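You operate a simulated robot arm through the tools that you are given. There is no shell and no other tool. Be economical: measure what you need, move in short steps, check, and stop when the job is done.

You are at the controls of a simulated two-armed robot. One attempt, no reset.

## Task
Fetch the yellow hub and set it on the black mat. Then press the zero button three times. Then turn the limit dial to 1.5 mm. Then take the green sleeve and leave it on the top shelf of the drip rack. Then take the brown brush and put it on top of the grey flange. Then put the orange pot on the cart rim opposite the brake away on the filter bench. Then fetch the pink hub and set it on the plate of post four. Keep to this order. Set down upright: yellow hub, pink hub.

It is judged by the outcome, as a careful person would: the job done as asked, and still so three seconds after it is handed in. It fails if anything else is knocked over, pushed out of place, dropped, spilled or broken.

## Robot
Two 7-joint arms with two-finger parallel grippers on one trunk, on a base that drives. Base frame: it is fixed to the floor where the robot stands at the start and does not move with it; the origin is under the middle of the robot, x ahead of it, y to its left, z up. Readings come in mm, degrees, newtons and seconds.
The left shoulder is at the start at [50, 187, 1160], the right one opposite. With the tool pointing down near the work surface each hand reaches from about 100 to 360 mm from the robot's upright axis, wherever it stands, measured 20 degrees to its own side. Places, roughly: black mat [2400, 1100, 900]; brown brush (6x4x6 cm) [-4700, 2200, 400]; filter bench (74x15 cm) [-3360, -940, 620]; green sleeve (5x5x10 cm) [-1000, 100, 900]; grey flange (13x13x4 cm) [-4900, 2200, 400]; limit dial [600, -500, 900]; orange pot (10x10x9 cm) [-5100, 2200, 400]; pink hub (6x6x7 cm) [-5800, 2200, 400]; plate of post four [-6000, 2400, 700]; top shelf of the drip rack [0, -3200, 1400]; yellow hub (6x6x7 cm) [500, 100, 900]; zero button [600, -200, 900]. Payload 3.43 kg a hand.
Tool frame (each hand has its own): the origin (TCP) lies between the finger pads and is the grasp point; the fingertips stand 30 mm ahead of it; z points along the fingers, y is the line along which they close. The gripper opens to 94 mm. The fingers are 28 mm wide and 10 mm thick; the gripper's body (50 by 96 mm) begins 55 mm behind the TCP.
Orientation is that of the tool frame in the base frame, as [roll, pitch, yaw] about the fixed x, y, z axes, in that order (R = Rz(yaw) Ry(pitch) Rx(roll)). With the fingers straight down and closing along the base's y, the tool's x points along the base's -x, its y along +y and its z along -z.

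## Interface
- The arms move only by the tool move_arm. It takes "left_deltas", "right_deltas" or both (then of equal length, played together; a hand with none holds still); each is text: rows parted by semicolons, each of 6 numbers parted by spaces: the shift along the base's x, y, z in mm, then the turn, a rotation vector about the base's x, y, z in degrees. In form: tx ty tz rx ry rz; .... A call has 1 to 10 rows; each row is the pose to reach, as a shift and turn from the pose commanded when the call began. "left_grip" and "right_grip" are, for a hand that has rows, the opening, from 0 (shut) to 1 (fully open), set as the call begins (left out, the last holds). Rows are played at 5 a second. More than 50 mm and 8.6 degrees between two rows, or a gripper value outside its range, and nothing of the call is played. A pose out of reach is approached as far as the arm can. The call stops where the force on the tool passes 40 N (or 10 N more than at its start, if that is more) or the arm is blocked; 0.2 s more then pass. The fingers move at their own pace (about 153 mm/s each) and stop on an object; they squeeze with about 27 N. The grip force told is the motor's: it shows also when the fingers shut on nothing. Time passes only in rows, and 0.2 s behind the last, so rows that repeat a pose let the fingers close. It gives the time, the measured TCP pose, the force on the tool (base axes), the opening and the grip force at its end, in the units of the frame above (readings bear some noise), with the torque about the TCP (base axes, N m) and any sound that the robot's microphone picked up.
- Cameras (640 x 400 px; columns grow to the right, rows downward): "scene" is now at [96.2, 59.8, 1293.3]; the picture's right is [0.84, -0.55, 0.00], its down [-0.45, -0.69, -0.57] and it looks along [0.31, 0.48, -0.82] (base axes); focal length 214 px, centre (320, 200). "left" rides on the left gripper at [76, -14, -102] in its tool frame; the picture's right is [0.18, 0.98, 0.00], its down [-0.75, 0.14, -0.64] and it looks along [-0.63, 0.12, 0.77] (tool axes); focal length 243 px, centre (320, 200). "right" rides on the right gripper at [76, 14, -103] in its tool frame; the picture's right is [-0.18, 0.98, 0.00], its down [-0.75, -0.14, -0.64] and it looks along [-0.63, -0.12, 0.77] (tool axes); focal length 243 px, centre (320, 200).
- snapshot(camera): a new picture of that camera. The clock stands still meanwhile.
- raise_lower(by): slides the trunk up (or, below 0, down) by that many mm; the arms and the scene camera ride with it, the base frame stays. It gives what a move gives, with no picture.
- roll_base(legs): drives the robot by 1 to 6 legs, each [ahead, left, turn to the left] in mm, mm and degrees, along the robot's own axes; the way and the turn of a leg run together, so that a leg with both is an arc; at most 1500 mm and 180 degrees a leg. The arms and the cameras ride along, it lands a little off, and it stops where it bumps. It gives what a move gives.
- turn_head(pan, tilt): turns the head with the scene camera to pan (to the left, within 80 degrees either way) and tilt (down, from -29 to 69), counted from straight ahead of the robot. It gives what a move gives.
- point_at(camera, pixels): for up to 12 pixels [column, row] of the newest picture of that camera ("zoom" is the newest enlarged one), the place [x, y, z] in the base frame of the surface seen there, good to about 2 mm. The clock stands still meanwhile.
- enlarge(camera, box): a new picture of the part [left, top, right, bottom] of that camera's present view, enlarged. The clock stands still meanwhile.
- hand_in(): hands the job in; it is judged then, once.

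Work in short steps. Measure before you move; look again where a grasp or a placing could have gone wrong, and mend it. You have 124 turns and 144 pictures in all, those below and enlarged ones among them. Open the grippers and draw the arms clear of the work before you hand the job in, unless the task says otherwise.

The tools are called after "Request:" as a command line: name --argument value ..., lists and objects as JSON in quotes. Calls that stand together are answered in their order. move_arm: Moves the arms, as the interface text tells. Its arguments: {"type":"object","properties":{"left_deltas":{"type":"string"},"left_grip":{"type":"number"},"right_deltas":{"type":"string"},"right_grip":{"type":"number"}},"required":[]} The other tools are called the same way: raise_lower (by) slides the trunk up or down; roll_base (legs) drives the base; turn_head (pan, tilt) turns the head that bears the scene camera; snapshot (camera) takes a picture; point_at (camera, pixels) gives the place of the surface under pixels of a picture; enlarge (camera, box) takes an enlarged picture of a part of a camera's view; hand_in () hands the job in.

At the start:

```text
clock: 0.0
left_ee_pos: [337.6, -50.7, 1194.6]
left_ee_rot: [-180.0, -0.1, 180.0]
left_ft_force: [0.0, 0.0, 0.0]
left_torque: [0.0, 0.02, 0.03]
left_grip_width: 94.0
left_grip_force: 0.1
right_ee_pos: [286.0, -368.5, 1266.0]
right_ee_rot: [-180.0, 0.0, -180.0]
right_ft_force: [-0.6, 1.0, 0.1]
right_torque: [0.0, -0.05, -0.01]
right_grip_width: 94.2
right_grip_force: 0.1
trunk travel left (down, up): [-375.0, 57.0]
robot x, y, heading: [-0.7, 0.2, -0.2]
head pan, tilt: [56.7, 55.3]
```

scene: 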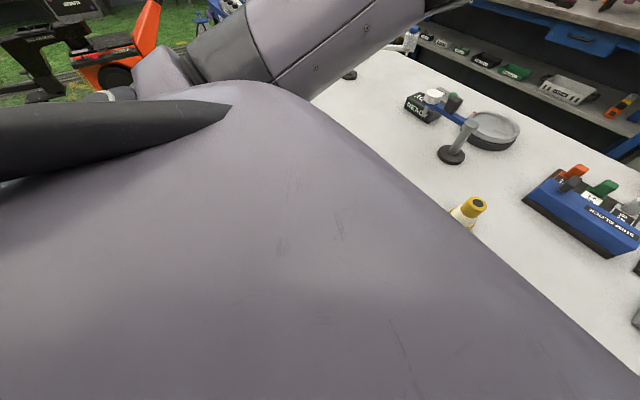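
right: 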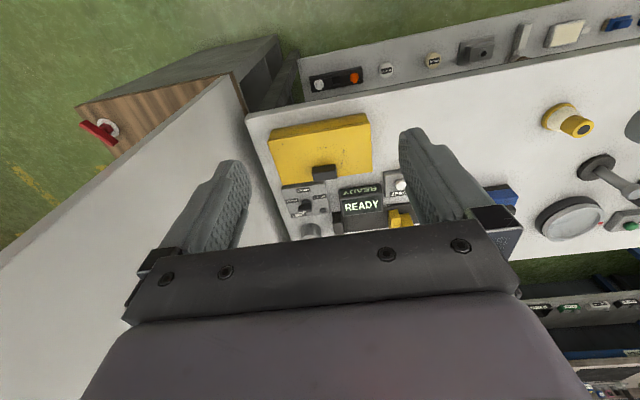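
left: 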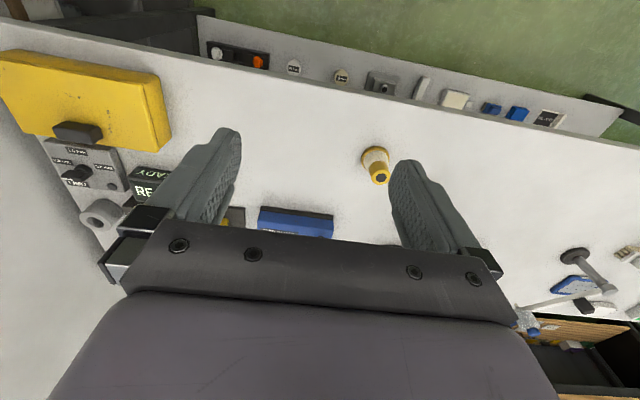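

The left arm blocks much of the scene view; I turn the head straight ahead to view the work bench.

Request:
turn_head --pan 0 --tilt 35

Request:
snapshot --camera "scene"

Request:
point_at --camera "left" --pixels '[[382, 178], [376, 156], [300, 215], [78, 172], [145, 192], [100, 90], [300, 180], [230, 215]]'

Request:
point_at --camera "right" --pixels '[[582, 128], [560, 115], [305, 207], [400, 187], [362, 207], [400, 218], [320, 150], [325, 172], [310, 230]]'

```text
clock: 1.3
left_ee_pos: [337.9, -50.0, 1195.5]
left_ee_rot: [179.9, 0.0, 180.0]
left_ft_force: [0.3, -0.4, 0.9]
left_torque: [0.0, -0.01, 0.01]
left_grip_width: 94.0
left_grip_force: 0.1
right_ee_pos: [284.9, -369.3, 1265.4]
right_ee_rot: [-179.9, 0.0, -179.9]
right_ft_force: [-0.4, -0.2, -0.1]
right_torque: [0.01, 0.03, 0.0]
right_grip_width: 93.9
right_grip_force: 0.0
trunk travel left (down, up): [-375.0, 57.0]
robot x, y, heading: [2.6, -0.1, -0.1]
head pan, tilt: [0.0, 35.0]
```

```text
140 pictures are left
```

scene: 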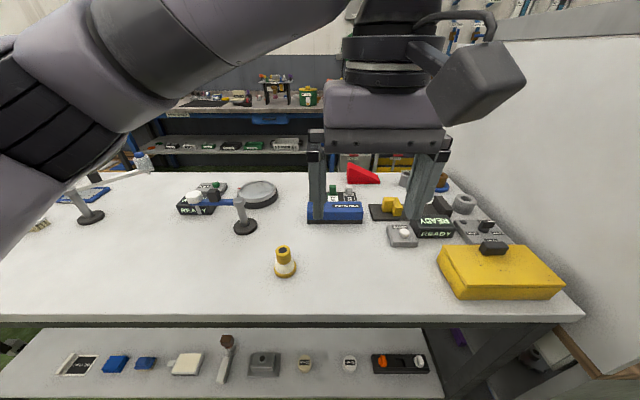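

```text
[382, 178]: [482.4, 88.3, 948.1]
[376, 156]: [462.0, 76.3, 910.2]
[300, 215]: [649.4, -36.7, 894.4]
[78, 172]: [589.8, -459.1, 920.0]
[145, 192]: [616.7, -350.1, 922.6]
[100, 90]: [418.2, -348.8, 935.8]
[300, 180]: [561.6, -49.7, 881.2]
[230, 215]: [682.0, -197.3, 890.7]
```

```text
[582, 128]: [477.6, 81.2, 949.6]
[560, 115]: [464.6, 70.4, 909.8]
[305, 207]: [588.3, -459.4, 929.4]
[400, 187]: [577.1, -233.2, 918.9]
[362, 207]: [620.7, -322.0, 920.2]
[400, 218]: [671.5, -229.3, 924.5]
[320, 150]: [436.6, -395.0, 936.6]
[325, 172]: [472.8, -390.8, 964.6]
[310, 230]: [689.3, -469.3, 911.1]
```

The hub is at about (480, 85), top z≈949. I look at it closely and measure the table edge and the surroundings.

Request:
point_at --camera "scene" --pixels '[[283, 250], [284, 270], [285, 278], [200, 318], [200, 340], [240, 300], [245, 228], [330, 205], [405, 233], [480, 240], [433, 222], [500, 290]]'

Request:
enlarge --camera "scene" --box '[360, 170, 560, 295]'

Request:
enlarge --camera "left" --box '[300, 100, 460, 200]'

```text
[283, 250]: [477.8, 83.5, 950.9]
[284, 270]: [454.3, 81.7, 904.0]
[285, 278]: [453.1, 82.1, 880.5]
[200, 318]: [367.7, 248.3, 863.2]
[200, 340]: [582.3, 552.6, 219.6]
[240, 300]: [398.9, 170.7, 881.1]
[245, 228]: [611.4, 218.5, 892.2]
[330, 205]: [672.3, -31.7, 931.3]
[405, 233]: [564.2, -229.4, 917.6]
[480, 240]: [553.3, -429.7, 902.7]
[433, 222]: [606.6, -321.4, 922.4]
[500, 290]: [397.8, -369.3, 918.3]
```

```text
3.20 times, centred on (460, 232) of scene
```

zoom: 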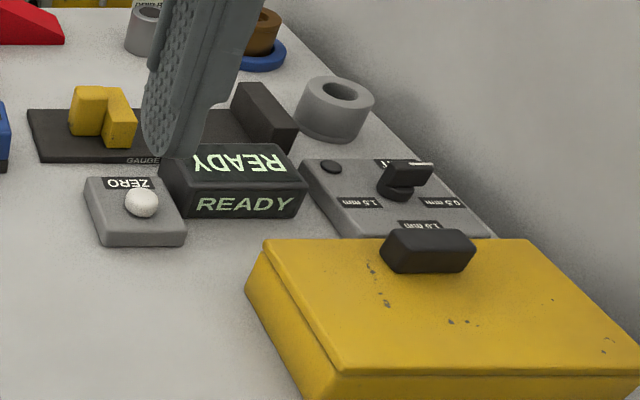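

```text
4.00 times, centred on (380, 150) of left
```

zoom: 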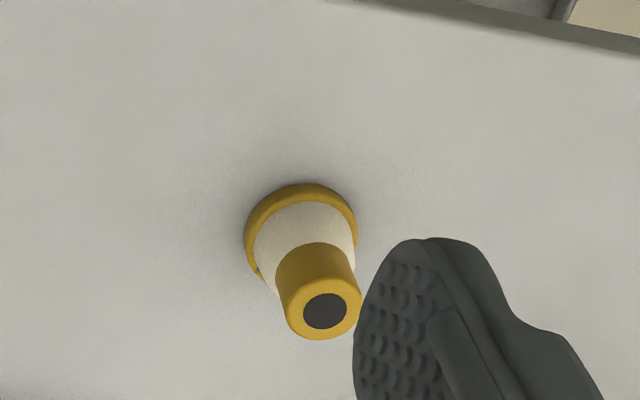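

Hub axis is at (478, 84), base z 881, top 950. I bring the left hand above it with the fingers open along y.

Request:
move_arm --left_deltas "30 30 0 0 0 0; 60 60 0 0 0 0; 90 90 0 0 0 0; 120 120 0 0 0 0; 140 134 -20 0 0 0; 140 134 -65 0 0 0; 140 134 -110 0 0 0; 140 134 -155 0 0 0; 140 134 -180 0 0 0" --left_grip 1

Request:
snapshot --camera "left"

Request:
snapshot --camera "scene"

```text
clock: 3.3
left_ee_pos: [478.1, 84.1, 1015.7]
left_ee_rot: [180.0, 0.0, -179.9]
left_ft_force: [0.4, -0.9, 0.1]
left_torque: [-0.03, 0.03, 0.0]
left_grip_width: 93.7
left_grip_force: 0.1
right_ee_pos: [284.8, -367.8, 1266.3]
right_ee_rot: [-179.9, -0.1, -180.0]
right_ft_force: [-0.2, 0.1, -0.6]
right_torque: [-0.01, -0.01, 0.02]
right_grip_width: 94.0
right_grip_force: 0.0
trunk travel left (down, up): [-375.0, 57.0]
robot x, y, heading: [-2.5, 1.3, 0.1]
head pan, tilt: [0.0, 35.0]
```

```text
137 pictures are left
```

left: 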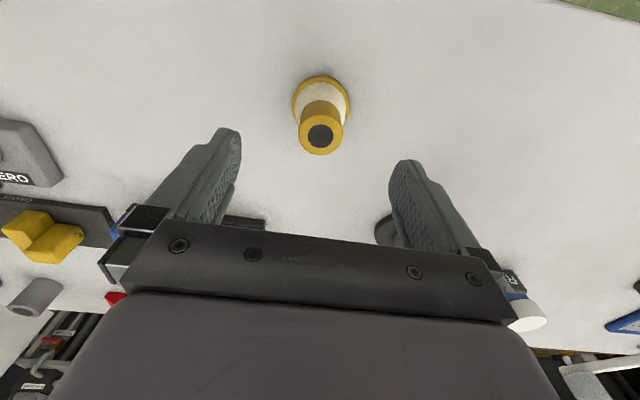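

```text
136 pictures are left
```

scene: 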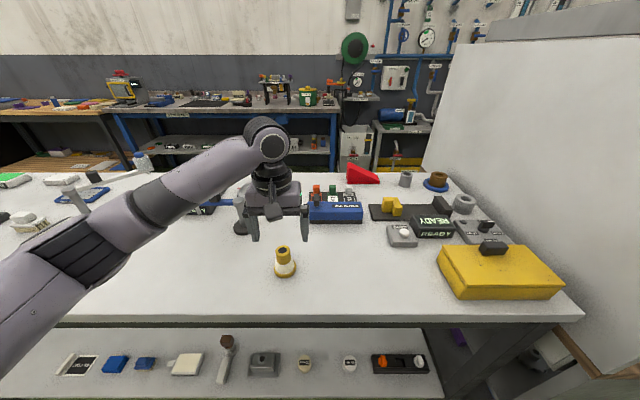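

The hub top is at left-picture pixel (320,134), which fits with my projection of a point straight under the TCP. Descend 88 mm and close.

Request:
move_arm --left_deltas "0 0 -45 0 0 0; 0 0 -88 0 0 0"

Request:
move_arm --left_deltas "0 0 0 0 0 0; 0 0 0 0 0 0; 0 0 0 0 0 0; 0 0 30 0 0 0; 0 0 60 0 0 0" --left_grip 0

Request:
snapshot --camera "left"

Request:
turn_head --pan 30 --tilt 20

Request:
snapshot --camera "scene"

```text
clock: 3.9
left_ee_pos: [477.1, 82.0, 927.4]
left_ee_rot: [180.0, 0.1, -180.0]
left_ft_force: [0.1, 0.2, 0.2]
left_torque: [0.02, -0.04, 0.01]
left_grip_width: 93.9
left_grip_force: 0.1
right_ee_pos: [286.3, -368.0, 1267.5]
right_ee_rot: [180.0, 0.0, 179.9]
right_ft_force: [0.7, 0.4, -0.3]
right_torque: [0.02, 0.02, -0.01]
right_grip_width: 94.1
right_grip_force: 0.0
trunk travel left (down, up): [-375.0, 57.0]
robot x, y, heading: [-2.0, 0.1, 0.1]
head pan, tilt: [0.0, 35.0]
```

```text
clock: 5.1
left_ee_pos: [476.6, 83.4, 986.9]
left_ee_rot: [179.9, 0.0, -180.0]
left_ft_force: [0.0, -0.4, -3.7]
left_torque: [-0.02, 0.03, 0.0]
left_grip_width: 32.5
left_grip_force: 26.6
right_ee_pos: [285.2, -368.3, 1267.1]
right_ee_rot: [179.9, 0.0, 180.0]
right_ft_force: [-0.4, 0.2, 0.1]
right_torque: [0.0, 0.0, -0.02]
right_grip_width: 94.0
right_grip_force: 0.1
trunk travel left (down, up): [-375.0, 57.0]
robot x, y, heading: [-2.9, 0.1, -0.1]
head pan, tilt: [0.0, 35.0]
```

```text
135 pictures are left
```

left: 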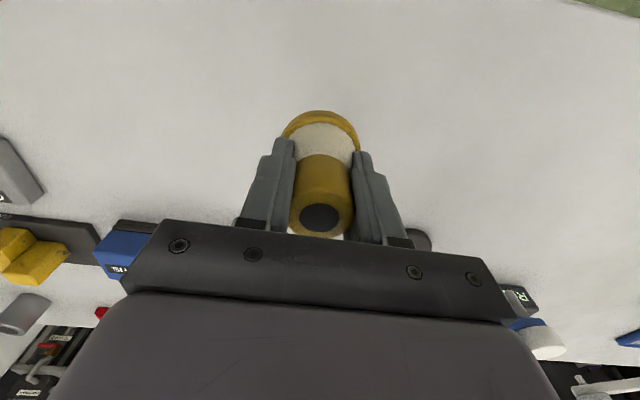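

```text
clock: 6.0
left_ee_pos: [476.7, 83.6, 987.4]
left_ee_rot: [-179.9, 0.0, 180.0]
left_ft_force: [-0.1, -0.4, -3.9]
left_torque: [-0.01, 0.04, -0.02]
left_grip_width: 32.3
left_grip_force: 27.1
right_ee_pos: [285.1, -368.0, 1267.1]
right_ee_rot: [180.0, 0.0, -180.0]
right_ft_force: [1.6, 0.1, 0.3]
right_torque: [0.01, -0.01, 0.04]
right_grip_width: 94.0
right_grip_force: 0.0
trunk travel left (down, up): [-375.0, 57.0]
robot x, y, heading: [1.1, 0.1, 0.2]
head pan, tilt: [30.0, 20.0]
```

```text
134 pictures are left
```

scene: 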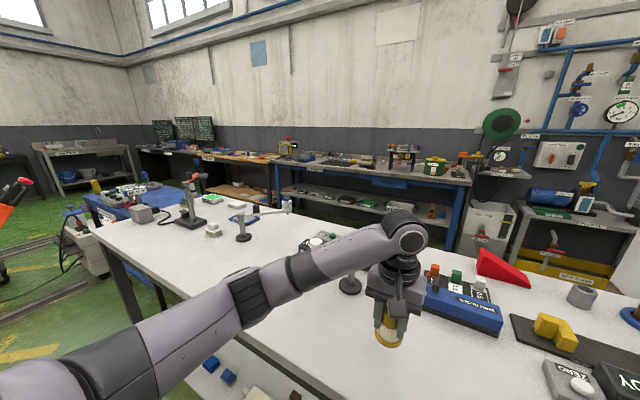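

Hub held (32 mm). The mat should lie around scene pixel (340,160) on the back bench; I enlarge that and measure the route.

Request:
enlarge --camera "scene" --box '[260, 130, 480, 268]'

Request:
point_at --camera "scene" --pixels '[[95, 235], [290, 200], [140, 330], [155, 282], [210, 262], [120, 190], [180, 185], [335, 163], [300, 187], [240, 230], [470, 190], [60, 320]]'

Request:
turn_head --pan 78 --tilt 20

Request:
snapshot --camera "scene"

Request:
turn_head --pan -60 --tilt 20

Request:
snapshot --camera "scene"

```text
2.90 times, centred on (370, 199) of scene
```

zoom: 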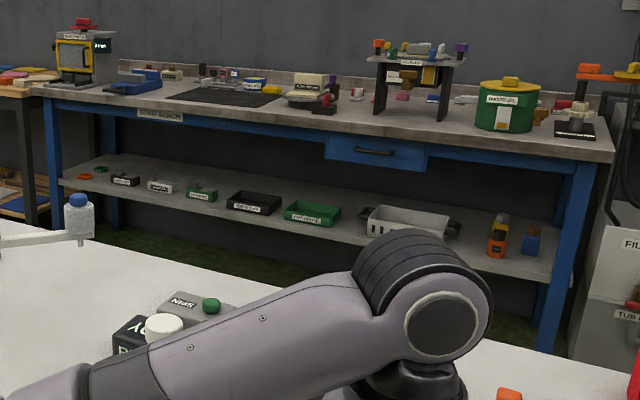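

```text
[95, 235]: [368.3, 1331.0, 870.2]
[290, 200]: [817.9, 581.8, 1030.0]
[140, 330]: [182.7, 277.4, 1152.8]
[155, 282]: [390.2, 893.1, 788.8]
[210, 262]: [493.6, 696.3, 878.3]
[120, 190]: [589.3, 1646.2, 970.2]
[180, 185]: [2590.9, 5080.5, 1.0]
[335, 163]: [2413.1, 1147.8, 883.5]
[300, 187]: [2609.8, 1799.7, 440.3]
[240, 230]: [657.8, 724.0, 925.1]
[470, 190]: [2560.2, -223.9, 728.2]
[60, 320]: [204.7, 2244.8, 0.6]
```

```text
clock: 7.2
left_ee_pos: [476.9, 83.6, 987.2]
left_ee_rot: [180.0, 0.0, 180.0]
left_ft_force: [-0.1, 0.7, -3.1]
left_torque: [0.0, 0.03, -0.02]
left_grip_width: 32.6
left_grip_force: 27.0
right_ee_pos: [285.2, -368.6, 1266.6]
right_ee_rot: [-180.0, -0.1, -179.9]
right_ft_force: [0.0, 1.1, -0.6]
right_torque: [0.0, 0.0, 0.02]
right_grip_width: 94.0
right_grip_force: 0.1
trunk travel left (down, up): [-375.0, 57.0]
robot x, y, heading: [0.5, -2.9, 0.2]
head pan, tilt: [78.0, 20.0]
```

```text
132 pictures are left
```

scene: 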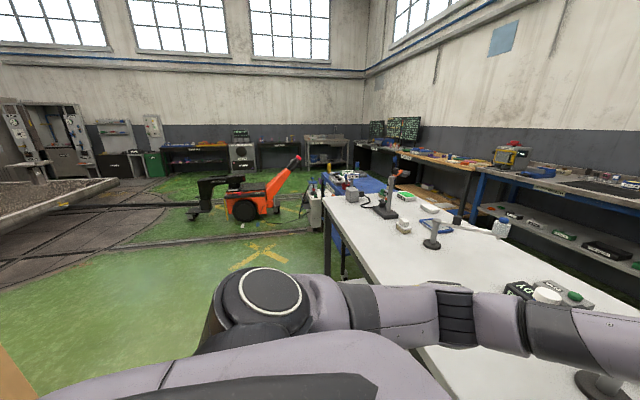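

```text
clock: 9.4
left_ee_pos: [477.4, 83.7, 986.6]
left_ee_rot: [-180.0, 0.0, 180.0]
left_ft_force: [0.2, -0.4, -3.3]
left_torque: [-0.01, 0.02, 0.0]
left_grip_width: 32.6
left_grip_force: 27.2
right_ee_pos: [284.6, -369.1, 1265.8]
right_ee_rot: [-179.9, 0.0, -180.0]
right_ft_force: [-0.6, 0.5, 0.1]
right_torque: [0.0, 0.01, 0.03]
right_grip_width: 94.3
right_grip_force: 0.0
trunk travel left (down, up): [-375.0, 57.0]
robot x, y, heading: [0.4, -1.9, 0.1]
head pan, tilt: [-60.0, 20.0]
```

```text
131 pictures are left
```

scene: 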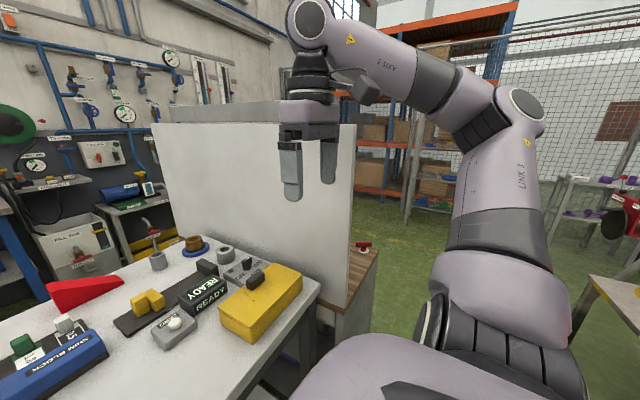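

The table runs to y≈1331 with another (blue) table beyond it. I draw the left hand in, then look left to plan the way round the table's end.

Request:
move_arm --left_deltas "-30 20 40 0 0 0; -65 40 80 0 0 0; -100 60 120 0 0 0; -140 80 140 0 0 0"

Request:
turn_head --pan 60 --tilt 20

Request:
snapshot --camera "scene"

```text
refused: row 1 steps farther than a row can; nothing moved
```

```text
clock: 11.4
left_ee_pos: [476.8, 83.6, 985.3]
left_ee_rot: [-179.9, -0.1, -179.9]
left_ft_force: [-0.1, -0.7, -2.3]
left_torque: [-0.01, 0.0, 0.01]
left_grip_width: 32.3
left_grip_force: 27.0
right_ee_pos: [285.5, -368.2, 1266.0]
right_ee_rot: [-179.9, 0.0, -180.0]
right_ft_force: [0.0, 0.4, -0.4]
right_torque: [0.03, 0.01, 0.0]
right_grip_width: 94.2
right_grip_force: 0.1
trunk travel left (down, up): [-375.0, 57.0]
robot x, y, heading: [1.1, 0.4, 0.0]
head pan, tilt: [60.0, 20.0]
```

```text
130 pictures are left
```

scene: 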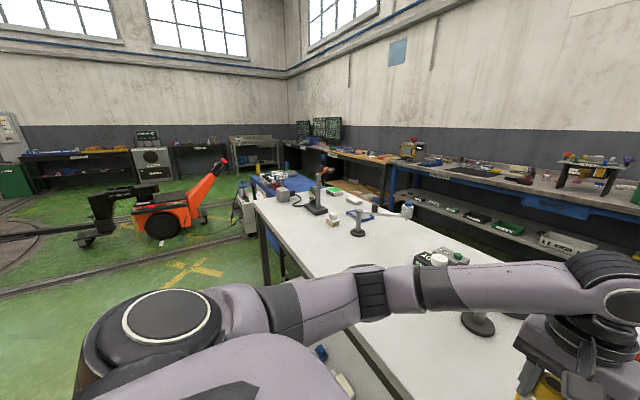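

Draw the left hand in at smaller steps, and measure the obstacles to the left.

Request:
move_arm --left_deltas "0 0 45 0 0 0; -20 10 80 0 0 0; -50 25 110 0 0 0; -90 40 120 0 0 0; -130 55 120 0 0 0"

Request:
point_at --camera "scene" --pixels '[[256, 205], [252, 180], [250, 235], [235, 195], [255, 177], [230, 265], [210, 240], [185, 215], [330, 155], [395, 190], [285, 150], [170, 270]]'

Request:
enlarge --camera "scene" --box '[150, 120, 400, 276]'

```text
clock: 12.6
left_ee_pos: [348.0, 138.0, 1106.8]
left_ee_rot: [179.8, 0.1, 180.0]
left_ft_force: [0.5, -0.7, -4.0]
left_torque: [0.03, -0.01, -0.01]
left_grip_width: 32.0
left_grip_force: 27.2
right_ee_pos: [284.3, -367.4, 1267.1]
right_ee_rot: [-180.0, 0.0, -180.0]
right_ft_force: [1.1, -0.4, 0.3]
right_torque: [0.0, 0.0, 0.01]
right_grip_width: 94.0
right_grip_force: 0.1
trunk travel left (down, up): [-375.0, 57.0]
robot x, y, heading: [-0.8, 2.7, -0.1]
head pan, tilt: [60.0, 20.0]
```

```text
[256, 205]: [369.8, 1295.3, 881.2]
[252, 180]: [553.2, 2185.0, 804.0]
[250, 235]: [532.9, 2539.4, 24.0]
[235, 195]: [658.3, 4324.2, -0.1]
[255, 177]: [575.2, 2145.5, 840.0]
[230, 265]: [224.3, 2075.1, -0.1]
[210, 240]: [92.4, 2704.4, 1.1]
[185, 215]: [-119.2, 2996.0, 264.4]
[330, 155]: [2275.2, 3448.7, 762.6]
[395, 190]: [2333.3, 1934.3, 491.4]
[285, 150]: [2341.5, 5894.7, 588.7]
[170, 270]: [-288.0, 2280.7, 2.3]
```

```text
2.56 times, centred on (275, 198) of scene
```

zoom: 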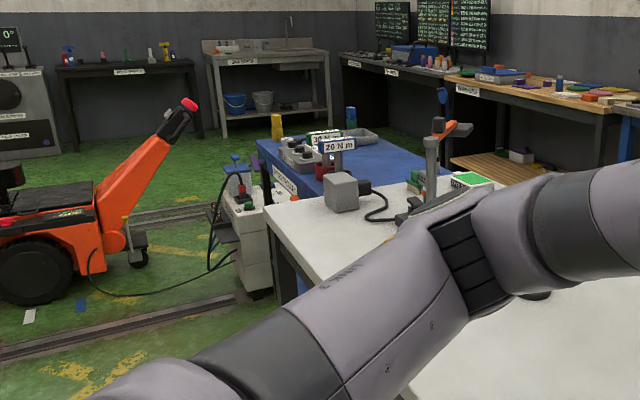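

The left way is hemmed by a blue table, a trolley and a charging cable. I check the right side.

Request:
turn_head --pan -78 --tilt 22

Request:
snapshot --camera "scene"

Request:
point_at --camera "scene" --pixels '[[130, 290], [250, 270], [270, 215], [180, 260], [150, 150], [300, 180], [90, 210], [30, 240], [350, 200], [250, 180], [60, 250], [220, 380]]'

```text
clock: 14.8
left_ee_pos: [349.6, 137.7, 1106.9]
left_ee_rot: [-180.0, 0.0, 180.0]
left_ft_force: [0.1, 0.0, -3.6]
left_torque: [0.0, 0.02, 0.04]
left_grip_width: 32.2
left_grip_force: 27.3
right_ee_pos: [284.7, -367.4, 1266.8]
right_ee_rot: [179.9, 0.0, 179.9]
right_ft_force: [-0.1, -0.5, -0.8]
right_torque: [-0.04, 0.02, -0.03]
right_grip_width: 93.9
right_grip_force: 0.0
trunk travel left (down, up): [-375.0, 57.0]
robot x, y, heading: [-2.8, -2.0, 0.1]
head pan, tilt: [-78.0, 22.0]
```

```text
128 pictures are left
```

scene: 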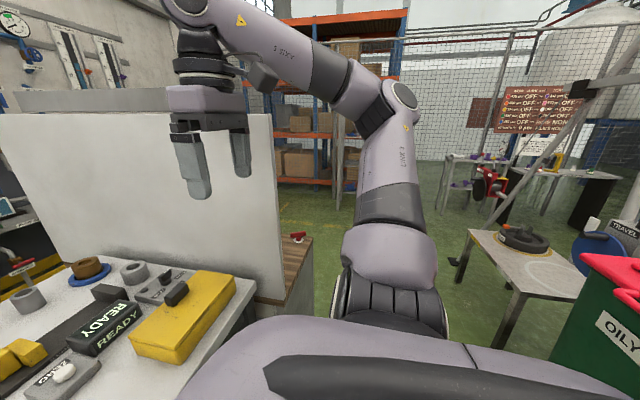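

```text
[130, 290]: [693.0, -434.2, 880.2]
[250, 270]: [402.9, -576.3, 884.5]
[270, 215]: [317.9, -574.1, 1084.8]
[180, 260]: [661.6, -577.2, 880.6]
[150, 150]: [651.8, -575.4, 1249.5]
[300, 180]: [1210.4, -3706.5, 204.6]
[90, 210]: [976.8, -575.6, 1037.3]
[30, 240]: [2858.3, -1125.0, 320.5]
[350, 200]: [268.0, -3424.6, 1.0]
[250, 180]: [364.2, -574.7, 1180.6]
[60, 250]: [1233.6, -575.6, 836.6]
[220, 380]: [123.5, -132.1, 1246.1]
```

The right side looks open past the panel (y −575) and wooden cabinet. Measure the cabinet, the low table and the bin there.

Request:
point_at --camera "scene" --pixels '[[305, 240], [300, 237], [312, 300], [470, 232], [590, 290], [498, 340], [455, 265], [585, 255], [600, 320], [552, 370], [330, 250], [480, 300]]'

Request:
turn_head --pan -78 --tilt 50

Request:
snapshot --camera "scene"

```text
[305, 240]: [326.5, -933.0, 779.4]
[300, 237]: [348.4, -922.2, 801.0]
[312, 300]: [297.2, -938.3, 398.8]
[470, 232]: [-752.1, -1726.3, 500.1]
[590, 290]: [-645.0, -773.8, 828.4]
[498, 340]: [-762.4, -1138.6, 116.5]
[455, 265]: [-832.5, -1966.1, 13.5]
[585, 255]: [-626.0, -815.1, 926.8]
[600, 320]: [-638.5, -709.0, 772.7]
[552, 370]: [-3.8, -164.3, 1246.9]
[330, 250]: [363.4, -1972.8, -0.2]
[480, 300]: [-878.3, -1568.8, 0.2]
```

```text
clock: 15.7
left_ee_pos: [348.8, 136.8, 1106.7]
left_ee_rot: [-179.9, -0.1, -180.0]
left_ft_force: [1.3, -0.3, -4.0]
left_torque: [0.02, 0.03, -0.01]
left_grip_width: 32.2
left_grip_force: 26.8
right_ee_pos: [284.3, -367.8, 1265.6]
right_ee_rot: [-180.0, -0.1, 180.0]
right_ft_force: [0.2, -0.8, -0.1]
right_torque: [0.01, 0.01, -0.03]
right_grip_width: 93.9
right_grip_force: 0.1
trunk travel left (down, up): [-375.0, 57.0]
robot x, y, heading: [-2.0, 1.0, 0.0]
head pan, tilt: [-78.0, 50.0]
```

```text
127 pictures are left
```

scene: 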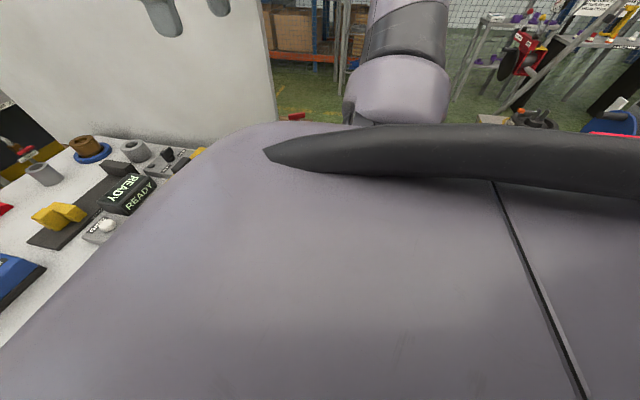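

Corridor between bin (x −638) and cabinet/table (x≥297) is about 900 mm wide. I back up 170 mm and strafe right to y≈−1500, then look.

Request:
roll_base --legs '[[-170, 0, 0], [0, -1500, 0]]'

Request:
turn_head --pan 15 --tilt 20

Request:
snapshot --camera "scene"

```text
clock: 24.3
left_ee_pos: [176.1, -1373.0, 1105.5]
left_ee_rot: [180.0, 0.0, -179.9]
left_ft_force: [-1.2, 0.0, -3.7]
left_torque: [0.01, 0.03, -0.01]
left_grip_width: 32.0
left_grip_force: 27.2
right_ee_pos: [113.1, -1879.0, 1267.5]
right_ee_rot: [-179.9, 0.0, -179.9]
right_ft_force: [0.3, 0.6, -0.1]
right_torque: [0.02, -0.02, -0.01]
right_grip_width: 93.8
right_grip_force: 0.0
trunk travel left (down, up): [-375.0, 57.0]
robot x, y, heading: [-172.3, -1509.1, 0.2]
head pan, tilt: [-78.0, 50.0]
```

```text
clock: 25.9
left_ee_pos: [177.7, -1373.8, 1107.3]
left_ee_rot: [-179.9, 0.0, -179.9]
left_ft_force: [-0.3, 0.0, -3.2]
left_torque: [-0.01, 0.01, 0.03]
left_grip_width: 32.1
left_grip_force: 27.1
right_ee_pos: [114.1, -1879.1, 1266.8]
right_ee_rot: [180.0, 0.1, -179.9]
right_ft_force: [-0.4, 1.0, 0.8]
right_torque: [0.02, -0.03, -0.05]
right_grip_width: 93.9
right_grip_force: 0.2
trunk travel left (down, up): [-375.0, 57.0]
robot x, y, heading: [-170.3, -1506.2, 0.2]
head pan, tilt: [15.0, 20.0]
```

```text
126 pictures are left
```

scene: 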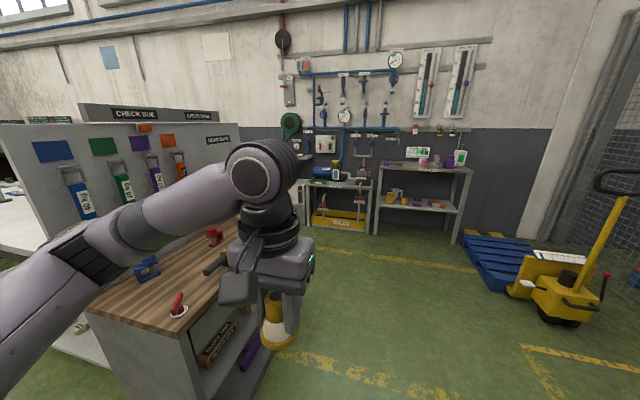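

Open floor ahead. Measure the cabinet's far end and the wall benches' fronts.

Request:
point_at --camera "scene" --pixels '[[245, 228], [80, 110], [215, 118], [375, 235], [315, 228], [455, 243], [475, 170], [462, 280], [510, 290], [300, 210], [265, 370], [235, 150]]'

Request:
roll_base --legs '[[1000, 0, 0]]'

Request:
turn_head --pan 60 --tilt 20

Request:
snapshot --camera "scene"

```text
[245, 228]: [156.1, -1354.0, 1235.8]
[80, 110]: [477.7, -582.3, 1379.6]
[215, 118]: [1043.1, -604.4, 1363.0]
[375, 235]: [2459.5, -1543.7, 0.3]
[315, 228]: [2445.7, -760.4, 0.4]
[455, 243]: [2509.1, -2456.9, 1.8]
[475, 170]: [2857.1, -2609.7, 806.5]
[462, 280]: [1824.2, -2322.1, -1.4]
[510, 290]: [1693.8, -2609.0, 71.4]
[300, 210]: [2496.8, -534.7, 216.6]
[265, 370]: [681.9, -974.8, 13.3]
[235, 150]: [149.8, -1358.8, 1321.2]
```

```text
clock: 31.1
left_ee_pos: [1177.2, -1374.5, 1107.6]
left_ee_rot: [180.0, 0.1, 179.9]
left_ft_force: [0.0, -0.9, -3.8]
left_torque: [-0.02, 0.07, 0.02]
left_grip_width: 32.4
left_grip_force: 27.3
right_ee_pos: [1114.4, -1879.6, 1266.0]
right_ee_rot: [179.9, 0.0, -180.0]
right_ft_force: [0.5, -0.1, -0.8]
right_torque: [0.01, 0.03, -0.02]
right_grip_width: 94.1
right_grip_force: 0.2
trunk travel left (down, up): [-375.0, 57.0]
robot x, y, heading: [830.5, -1512.0, -0.1]
head pan, tilt: [15.0, 20.0]
```

```text
clock: 32.3
left_ee_pos: [1178.3, -1374.7, 1106.7]
left_ee_rot: [180.0, 0.0, 179.9]
left_ft_force: [-0.3, -0.4, -2.9]
left_torque: [-0.03, 0.01, 0.0]
left_grip_width: 32.2
left_grip_force: 26.9
right_ee_pos: [1115.3, -1878.7, 1267.4]
right_ee_rot: [180.0, -0.1, -180.0]
right_ft_force: [-0.2, 0.9, 1.0]
right_torque: [0.0, -0.01, 0.0]
right_grip_width: 94.0
right_grip_force: 0.0
trunk travel left (down, up): [-375.0, 57.0]
robot x, y, heading: [830.8, -1513.0, -0.2]
head pan, tilt: [60.0, 20.0]
```

```text
125 pictures are left
```

scene: 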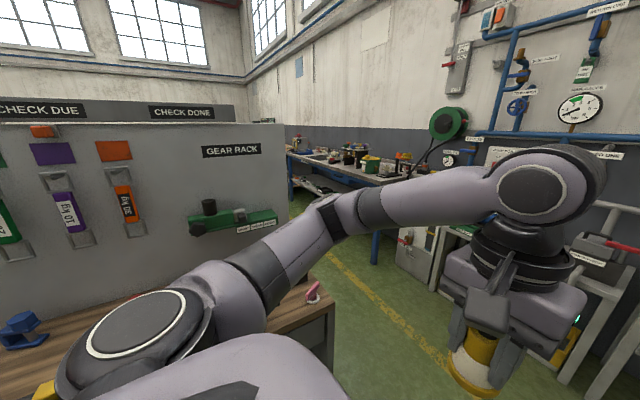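

The corridor between panel end and the back bench is visible. Measure its bounds.

Request:
point_at --camera "scene" --pixels '[[287, 140], [330, 305], [380, 240], [400, 250], [290, 160], [370, 185], [430, 275], [300, 235], [395, 182], [410, 290]]'

Request:
roll_base --legs '[[750, 0, 0]]'

Request:
snapshot --camera "scene"

```text
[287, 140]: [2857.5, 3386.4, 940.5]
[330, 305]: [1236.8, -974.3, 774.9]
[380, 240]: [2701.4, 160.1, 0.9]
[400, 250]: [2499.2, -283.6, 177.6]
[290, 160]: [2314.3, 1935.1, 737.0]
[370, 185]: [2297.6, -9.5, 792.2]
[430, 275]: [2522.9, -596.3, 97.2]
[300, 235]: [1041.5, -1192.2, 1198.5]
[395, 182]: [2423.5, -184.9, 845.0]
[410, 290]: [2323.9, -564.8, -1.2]
```

```text
clock: 36.3
left_ee_pos: [1919.9, -1379.0, 1105.8]
left_ee_rot: [179.9, 0.0, 179.6]
left_ft_force: [0.2, 0.0, -4.2]
left_torque: [0.01, -0.01, 0.02]
left_grip_width: 32.3
left_grip_force: 28.0
right_ee_pos: [1853.9, -1884.1, 1266.1]
right_ee_rot: [-180.0, 0.0, 179.7]
right_ft_force: [-1.4, 0.4, -0.5]
right_torque: [-0.04, 0.02, -0.02]
right_grip_width: 94.1
right_grip_force: 0.1
trunk travel left (down, up): [-375.0, 57.0]
robot x, y, heading: [1566.6, -1512.2, -0.5]
head pan, tilt: [60.0, 20.0]
```

```text
124 pictures are left
```

scene: 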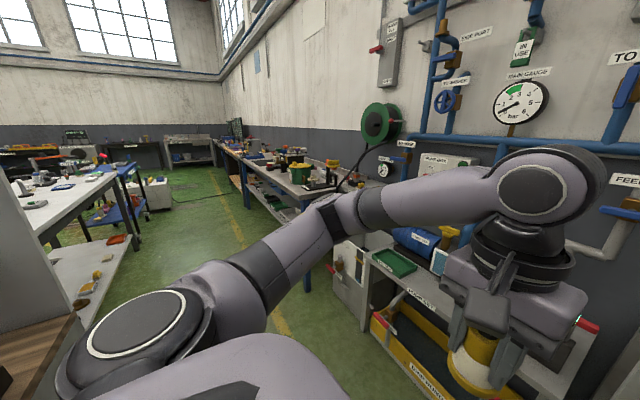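

Bench front is x≈2297, panel end x≈1237. I move to x≈1700 and strafe left along the corridor to y≈1000.

Request:
roll_base --legs '[[140, 0, 0.5], [0, 1300, 0], [0, 1210, 0]]'

Request:
turn_head --pan 0 --tilt 35

Request:
snapshot --camera "scene"

```text
clock: 49.5
left_ee_pos: [2046.3, 1143.4, 1106.7]
left_ee_rot: [-180.0, 0.0, -179.9]
left_ft_force: [0.0, -1.0, -2.8]
left_torque: [0.0, 0.01, -0.02]
left_grip_width: 32.3
left_grip_force: 27.1
right_ee_pos: [1986.0, 638.7, 1265.7]
right_ee_rot: [-179.9, 0.0, -179.7]
right_ft_force: [0.3, 0.2, -0.3]
right_torque: [0.0, 0.0, 0.01]
right_grip_width: 93.9
right_grip_force: 0.0
trunk travel left (down, up): [-375.0, 57.0]
robot x, y, heading: [1698.2, 1004.0, 0.4]
head pan, tilt: [60.0, 20.0]
```

```text
clock: 50.8
left_ee_pos: [2046.7, 1143.9, 1107.0]
left_ee_rot: [179.9, 0.0, -179.7]
left_ft_force: [0.0, -0.3, -4.1]
left_torque: [-0.02, 0.01, 0.03]
left_grip_width: 32.2
left_grip_force: 27.0
right_ee_pos: [1985.2, 638.1, 1267.1]
right_ee_rot: [179.9, 0.0, -179.7]
right_ft_force: [0.6, 0.0, -0.4]
right_torque: [0.02, 0.01, 0.01]
right_grip_width: 94.0
right_grip_force: 0.0
trunk travel left (down, up): [-375.0, 57.0]
robot x, y, heading: [1702.6, 1005.8, 0.1]
head pan, tilt: [0.0, 35.0]
```

```text
123 pictures are left
```

scene: 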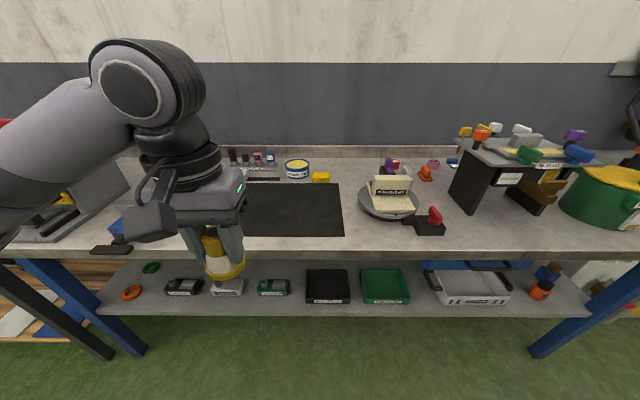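

Black mat visible at cols ~240-343, rows 182-236. Measure it.

Request:
point_at --camera "scene" --pixels '[[342, 234], [337, 184], [255, 232], [290, 210], [300, 225], [280, 250], [360, 245], [112, 250], [412, 222]]'

Request:
snapshot --camera "left"

```text
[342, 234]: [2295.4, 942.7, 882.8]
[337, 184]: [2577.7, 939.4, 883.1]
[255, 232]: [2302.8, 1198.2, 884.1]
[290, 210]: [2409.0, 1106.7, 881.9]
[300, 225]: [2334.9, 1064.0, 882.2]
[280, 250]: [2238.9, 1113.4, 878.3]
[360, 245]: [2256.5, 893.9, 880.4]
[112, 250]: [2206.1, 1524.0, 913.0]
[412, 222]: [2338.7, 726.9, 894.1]
```

```text
122 pictures are left
```

left: 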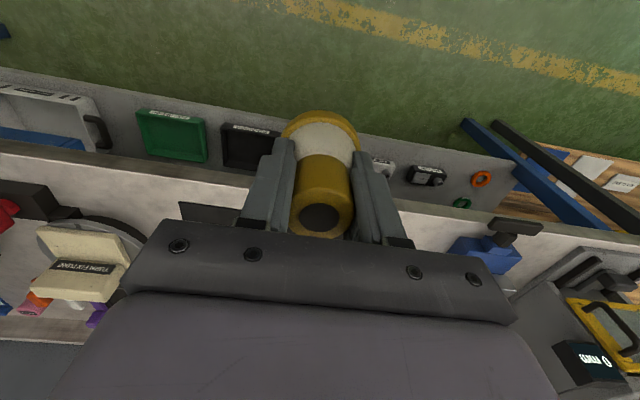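

Mat spans x 2295–2578, y ≈940–1230, z 883. Drive 165 mm ahead, then bring the hub above (2385, 1090).

Request:
roll_base --legs '[[165, 0, 0]]'

Request:
move_arm --left_deltas "40 -10 0 0 0 0; 80 -20 -20 0 0 0; 120 -35 -40 0 0 0; 150 -50 -70 0 0 0; 170 -53 -105 0 0 0; 174 -53 -140 0 0 0"

Request:
snapshot --camera "scene"

```text
clock: 52.2
left_ee_pos: [2211.3, 1143.6, 1107.1]
left_ee_rot: [179.8, 0.0, -179.8]
left_ft_force: [0.7, -0.1, -3.6]
left_torque: [0.02, 0.05, 0.0]
left_grip_width: 32.4
left_grip_force: 26.4
right_ee_pos: [2149.9, 637.7, 1266.7]
right_ee_rot: [-179.9, 0.0, -179.8]
right_ft_force: [0.0, -0.3, -0.6]
right_torque: [0.02, -0.01, 0.04]
right_grip_width: 94.1
right_grip_force: 0.1
trunk travel left (down, up): [-375.0, 57.0]
robot x, y, heading: [1858.3, 1004.9, 0.3]
head pan, tilt: [0.0, 35.0]
```

```text
clock: 53.6
left_ee_pos: [2384.7, 1089.9, 967.0]
left_ee_rot: [179.9, -0.1, -179.8]
left_ft_force: [-0.1, 0.4, -3.5]
left_torque: [0.01, -0.01, 0.0]
left_grip_width: 32.3
left_grip_force: 26.8
right_ee_pos: [2149.5, 637.7, 1267.6]
right_ee_rot: [179.9, 0.0, -179.8]
right_ft_force: [0.0, 0.2, 0.4]
right_torque: [0.01, 0.04, 0.02]
right_grip_width: 94.0
right_grip_force: 0.0
trunk travel left (down, up): [-375.0, 57.0]
robot x, y, heading: [1861.9, 1002.6, 0.2]
head pan, tilt: [0.0, 35.0]
```

```text
121 pictures are left
```

scene: 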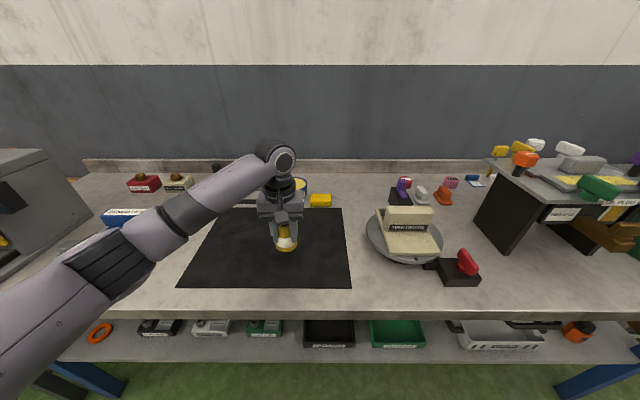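

Hub hangs upright over the mat. Lower until light contact, then release and retreat.

Request:
move_arm --left_deltas "0 0 -30 0 0 0; 0 0 -35 0 0 0; 0 0 -37 0 0 0; 0 0 -37 0 0 0"

Request:
snapshot --camera "left"

```text
clock: 54.6
left_ee_pos: [2384.0, 1090.9, 929.7]
left_ee_rot: [180.0, 0.0, -179.8]
left_ft_force: [0.5, 0.5, 0.2]
left_torque: [-0.01, 0.05, -0.01]
left_grip_width: 32.4
left_grip_force: 26.8
right_ee_pos: [2150.3, 637.4, 1266.6]
right_ee_rot: [179.8, 0.1, -179.8]
right_ft_force: [-1.1, 0.6, -0.2]
right_torque: [-0.05, -0.01, 0.02]
right_grip_width: 94.0
right_grip_force: 0.1
trunk travel left (down, up): [-375.0, 57.0]
robot x, y, heading: [1859.5, 1002.9, 0.1]
head pan, tilt: [0.0, 35.0]
```

```text
120 pictures are left
```

left: 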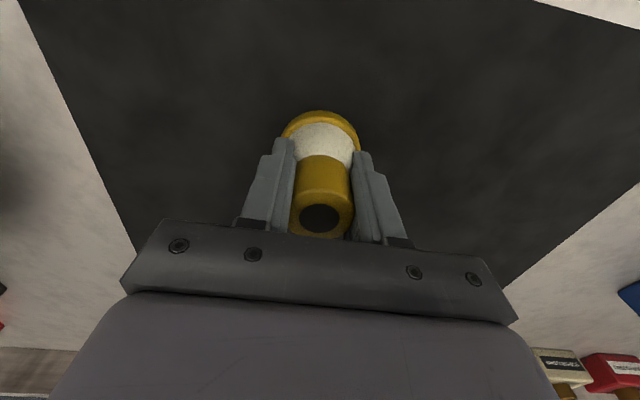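

The weight reading dropped from −3.5 N to about 0, so it rests on the mat. Open, rise and draw back.

Request:
move_arm --left_deltas "0 0 0 0 0 0; 0 0 0 0 0 0; 0 0 0 0 0 0; 0 0 40 0 0 0; 0 0 85 0 0 0; 0 0 130 0 0 0; -20 0 175 0 0 0; -60 20 180 0 0 0; -105 35 180 0 0 0; -145 50 180 0 0 0" --left_grip 1

Request:
snapshot --camera "scene"

```text
clock: 56.8
left_ee_pos: [2237.6, 1141.2, 1111.3]
left_ee_rot: [179.8, 0.0, -179.7]
left_ft_force: [-0.7, -0.7, 0.0]
left_torque: [-0.02, 0.01, 0.02]
left_grip_width: 93.9
left_grip_force: 0.1
right_ee_pos: [2147.8, 638.4, 1267.3]
right_ee_rot: [-179.9, 0.0, -179.8]
right_ft_force: [-0.2, 1.0, -0.3]
right_torque: [-0.01, -0.01, -0.03]
right_grip_width: 93.9
right_grip_force: 0.0
trunk travel left (down, up): [-375.0, 57.0]
robot x, y, heading: [1864.4, 1007.7, 0.4]
head pan, tilt: [0.0, 35.0]
```

```text
119 pictures are left
```

scene: 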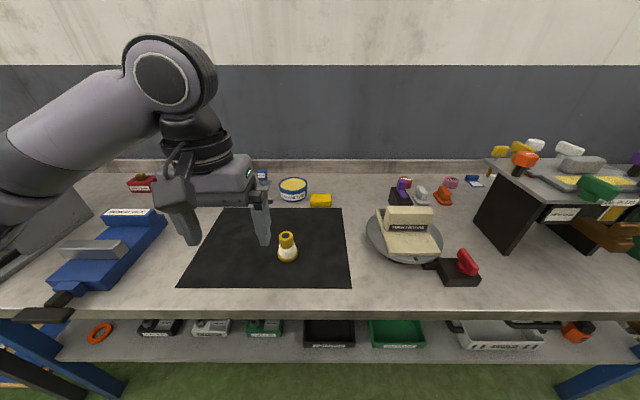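

Yellow hub stands upright on the mat. Now I drive back the same way to the front table's near side.

Request:
roll_base --legs '[[-165, 0, -0.3], [0, -1300, 0], [0, -1215, 0]]'

Request:
roll_base --legs '[[-900, 0, 0], [-970, 0, 0]]'

```text
clock: 70.2
left_ee_pos: [2073.1, -1377.8, 1110.9]
left_ee_rot: [179.9, 0.0, 180.0]
left_ft_force: [0.8, -0.8, 0.3]
left_torque: [-0.04, 0.01, -0.02]
left_grip_width: 94.1
left_grip_force: 0.1
right_ee_pos: [1979.9, -1880.9, 1266.6]
right_ee_rot: [-180.0, 0.0, -179.8]
right_ft_force: [-0.1, 1.1, -0.2]
right_torque: [0.01, 0.02, 0.0]
right_grip_width: 93.9
right_grip_force: 0.1
trunk travel left (down, up): [-375.0, 57.0]
robot x, y, heading: [1697.8, -1516.9, 0.2]
head pan, tilt: [0.0, 35.0]
```

```text
clock: 79.5
left_ee_pos: [205.8, -1380.8, 1110.5]
left_ee_rot: [179.9, 0.1, -179.5]
left_ft_force: [0.6, -0.2, 0.8]
left_torque: [0.0, -0.01, -0.01]
left_grip_width: 94.1
left_grip_force: 0.0
right_ee_pos: [119.7, -1884.8, 1267.4]
right_ee_rot: [179.8, -0.1, -179.2]
right_ft_force: [0.5, 0.0, 0.1]
right_torque: [-0.03, -0.02, 0.0]
right_grip_width: 93.9
right_grip_force: 0.0
trunk travel left (down, up): [-375.0, 57.0]
robot x, y, heading: [-170.4, -1520.5, 0.6]
head pan, tilt: [0.0, 35.0]
```

Strafe left to y≈−60 and then ahead to x≈5, as at the start.

Request:
roll_base --legs '[[0, 1460, -0.6], [175, 0, 0]]'

Request:
turn_head --pan -25 --tilt 40

Request:
snapshot --camera "scene"

Request:
snapshot --camera "right"

```text
clock: 87.9
left_ee_pos: [372.3, 81.7, 1110.0]
left_ee_rot: [179.9, 0.1, 179.9]
left_ft_force: [0.4, 0.1, 0.1]
left_torque: [0.04, 0.03, 0.01]
left_grip_width: 93.9
left_grip_force: 0.0
right_ee_pos: [280.1, -420.2, 1266.3]
right_ee_rot: [180.0, 0.0, 179.9]
right_ft_force: [-0.5, -0.1, -0.4]
right_torque: [-0.02, 0.01, 0.01]
right_grip_width: 93.9
right_grip_force: 0.0
trunk travel left (down, up): [-375.0, 57.0]
robot x, y, heading: [-5.7, -55.5, -0.0]
head pan, tilt: [0.0, 35.0]
```

```text
clock: 88.8
left_ee_pos: [372.0, 82.4, 1110.6]
left_ee_rot: [179.9, 0.1, 179.9]
left_ft_force: [0.4, 0.1, 0.3]
left_torque: [-0.01, -0.02, 0.01]
left_grip_width: 93.9
left_grip_force: 0.2
right_ee_pos: [278.2, -420.7, 1266.9]
right_ee_rot: [179.9, -0.1, 179.9]
right_ft_force: [-0.4, -0.2, 0.0]
right_torque: [-0.02, 0.02, 0.04]
right_grip_width: 94.2
right_grip_force: 0.0
trunk travel left (down, up): [-375.0, 57.0]
robot x, y, heading: [-5.1, -51.8, -0.5]
head pan, tilt: [-25.0, 40.0]
```

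```text
118 pictures are left
```

scene: 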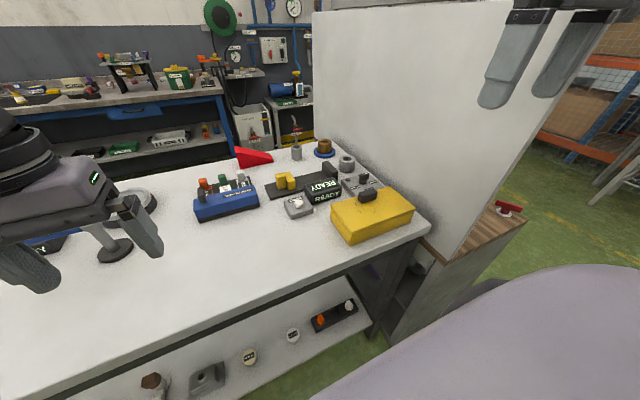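

```text
117 pictures are left
```

right: 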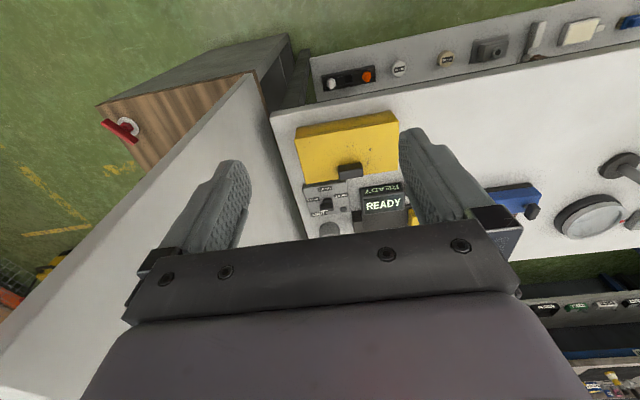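

Enlarge around the button and the dial for accurate measurement.

Request:
enlarge --camera "scene" --box '[270, 150, 398, 230]'

```text
5.00 times, centred on (334, 190) of scene
```

zoom: 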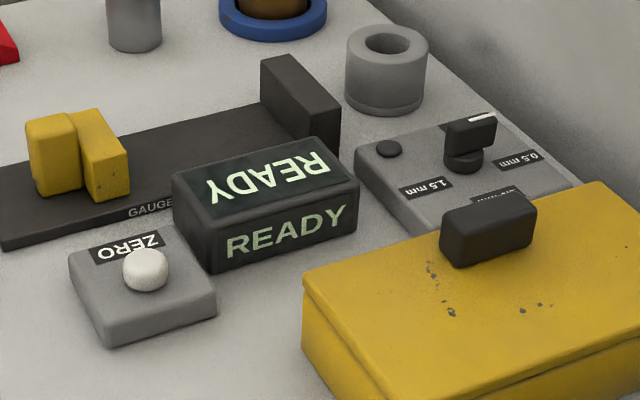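

Request:
point_at --camera "zoom" --pixels '[[146, 260], [146, 280], [100, 310], [180, 290], [470, 132], [488, 118], [455, 130], [485, 142], [425, 190], [515, 160], [388, 150], [490, 197]]'

Request:
enlarge --camera "right" --box '[290, 160, 418, 240]'

```text
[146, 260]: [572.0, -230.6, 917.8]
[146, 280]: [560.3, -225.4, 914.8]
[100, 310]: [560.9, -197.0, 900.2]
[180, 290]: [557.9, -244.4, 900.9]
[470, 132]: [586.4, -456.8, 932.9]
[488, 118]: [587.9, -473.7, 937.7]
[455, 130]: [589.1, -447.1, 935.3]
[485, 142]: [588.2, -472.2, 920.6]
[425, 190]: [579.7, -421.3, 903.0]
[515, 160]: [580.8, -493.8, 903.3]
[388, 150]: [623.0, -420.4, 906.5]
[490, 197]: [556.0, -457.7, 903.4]
```

```text
5.00 times, centred on (354, 200) of right
```

zoom: 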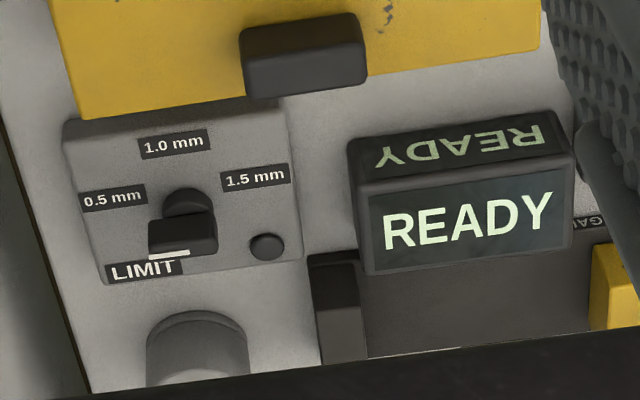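

Button dome is at about (573,−231), top z≈918. The right hand, fingers shut, goes above it.

Request:
move_arm --right_deltas "37 24 -15 0 0 0; 74 48 -30 0 0 0; 111 72 -45 0 0 0; 148 95 -60 0 0 0; 185 119 -75 0 0 0; 222 142 -90 0 0 0; 259 166 -105 0 0 0; 295 190 -120 0 0 0; 295 190 -168 0 0 0; 295 190 -215 0 0 0" --right_grip 0

Request:
move_arm --right_deltas "0 0 -40 0 0 0; 0 0 -80 0 0 0"

Request:
snapshot --camera "right"

Request:
enlarge --camera "scene" --box '[240, 110, 400, 210]'

```text
clock: 91.0
left_ee_pos: [371.6, 81.5, 1110.8]
left_ee_rot: [179.9, 0.0, 180.0]
left_ft_force: [-0.3, -0.1, 0.1]
left_torque: [0.0, -0.02, 0.01]
left_grip_width: 93.9
left_grip_force: 0.0
right_ee_pos: [514.5, -276.6, 1058.6]
right_ee_rot: [179.8, 0.1, 179.9]
right_ft_force: [0.0, 0.1, -0.4]
right_torque: [0.0, -0.02, -0.02]
right_grip_width: 0.0
right_grip_force: 27.3
right hand out of reach, approached as far as the arm can: row 6, 7, 8, 9, 10
trunk travel left (down, up): [-375.0, 57.0]
robot x, y, heading: [-7.8, -53.0, -0.3]
head pan, tilt: [-25.0, 40.0]
```

```text
clock: 91.6
left_ee_pos: [372.5, 81.6, 1111.6]
left_ee_rot: [179.9, 0.0, 179.9]
left_ft_force: [0.3, 0.3, 0.6]
left_torque: [0.0, -0.02, 0.01]
left_grip_width: 94.2
left_grip_force: 0.0
right_ee_pos: [504.5, -282.6, 981.1]
right_ee_rot: [179.9, 0.1, 179.9]
right_ft_force: [-0.2, -0.2, 0.1]
right_torque: [0.02, 0.0, -0.04]
right_grip_width: 0.0
right_grip_force: 27.3
right hand out of reach, approached as far as the arm can: row 1, 2
trunk travel left (down, up): [-375.0, 57.0]
robot x, y, heading: [-4.7, -49.0, 0.1]
head pan, tilt: [-25.0, 40.0]
```

```text
114 pictures are left
```

right: 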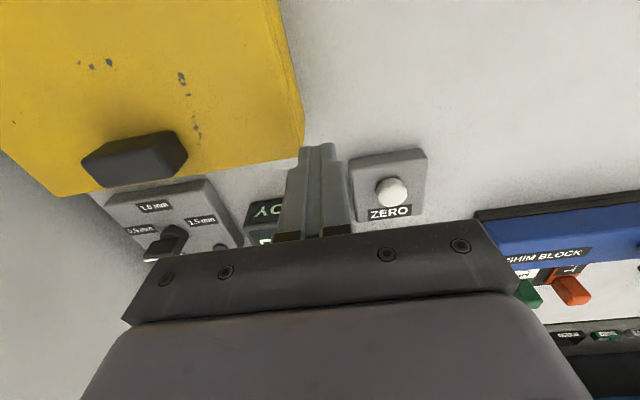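

```text
4.00 times, centred on (320, 160) of scene
```

zoom: 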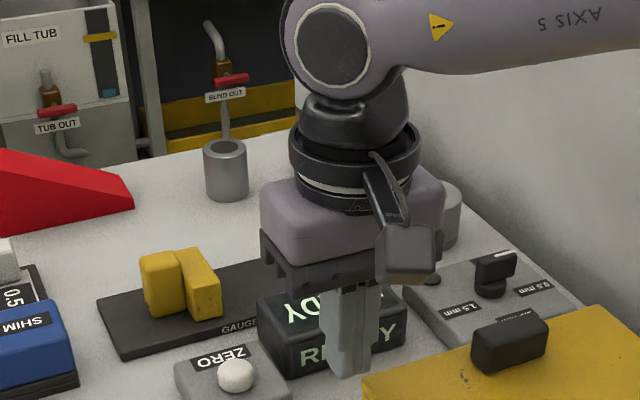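

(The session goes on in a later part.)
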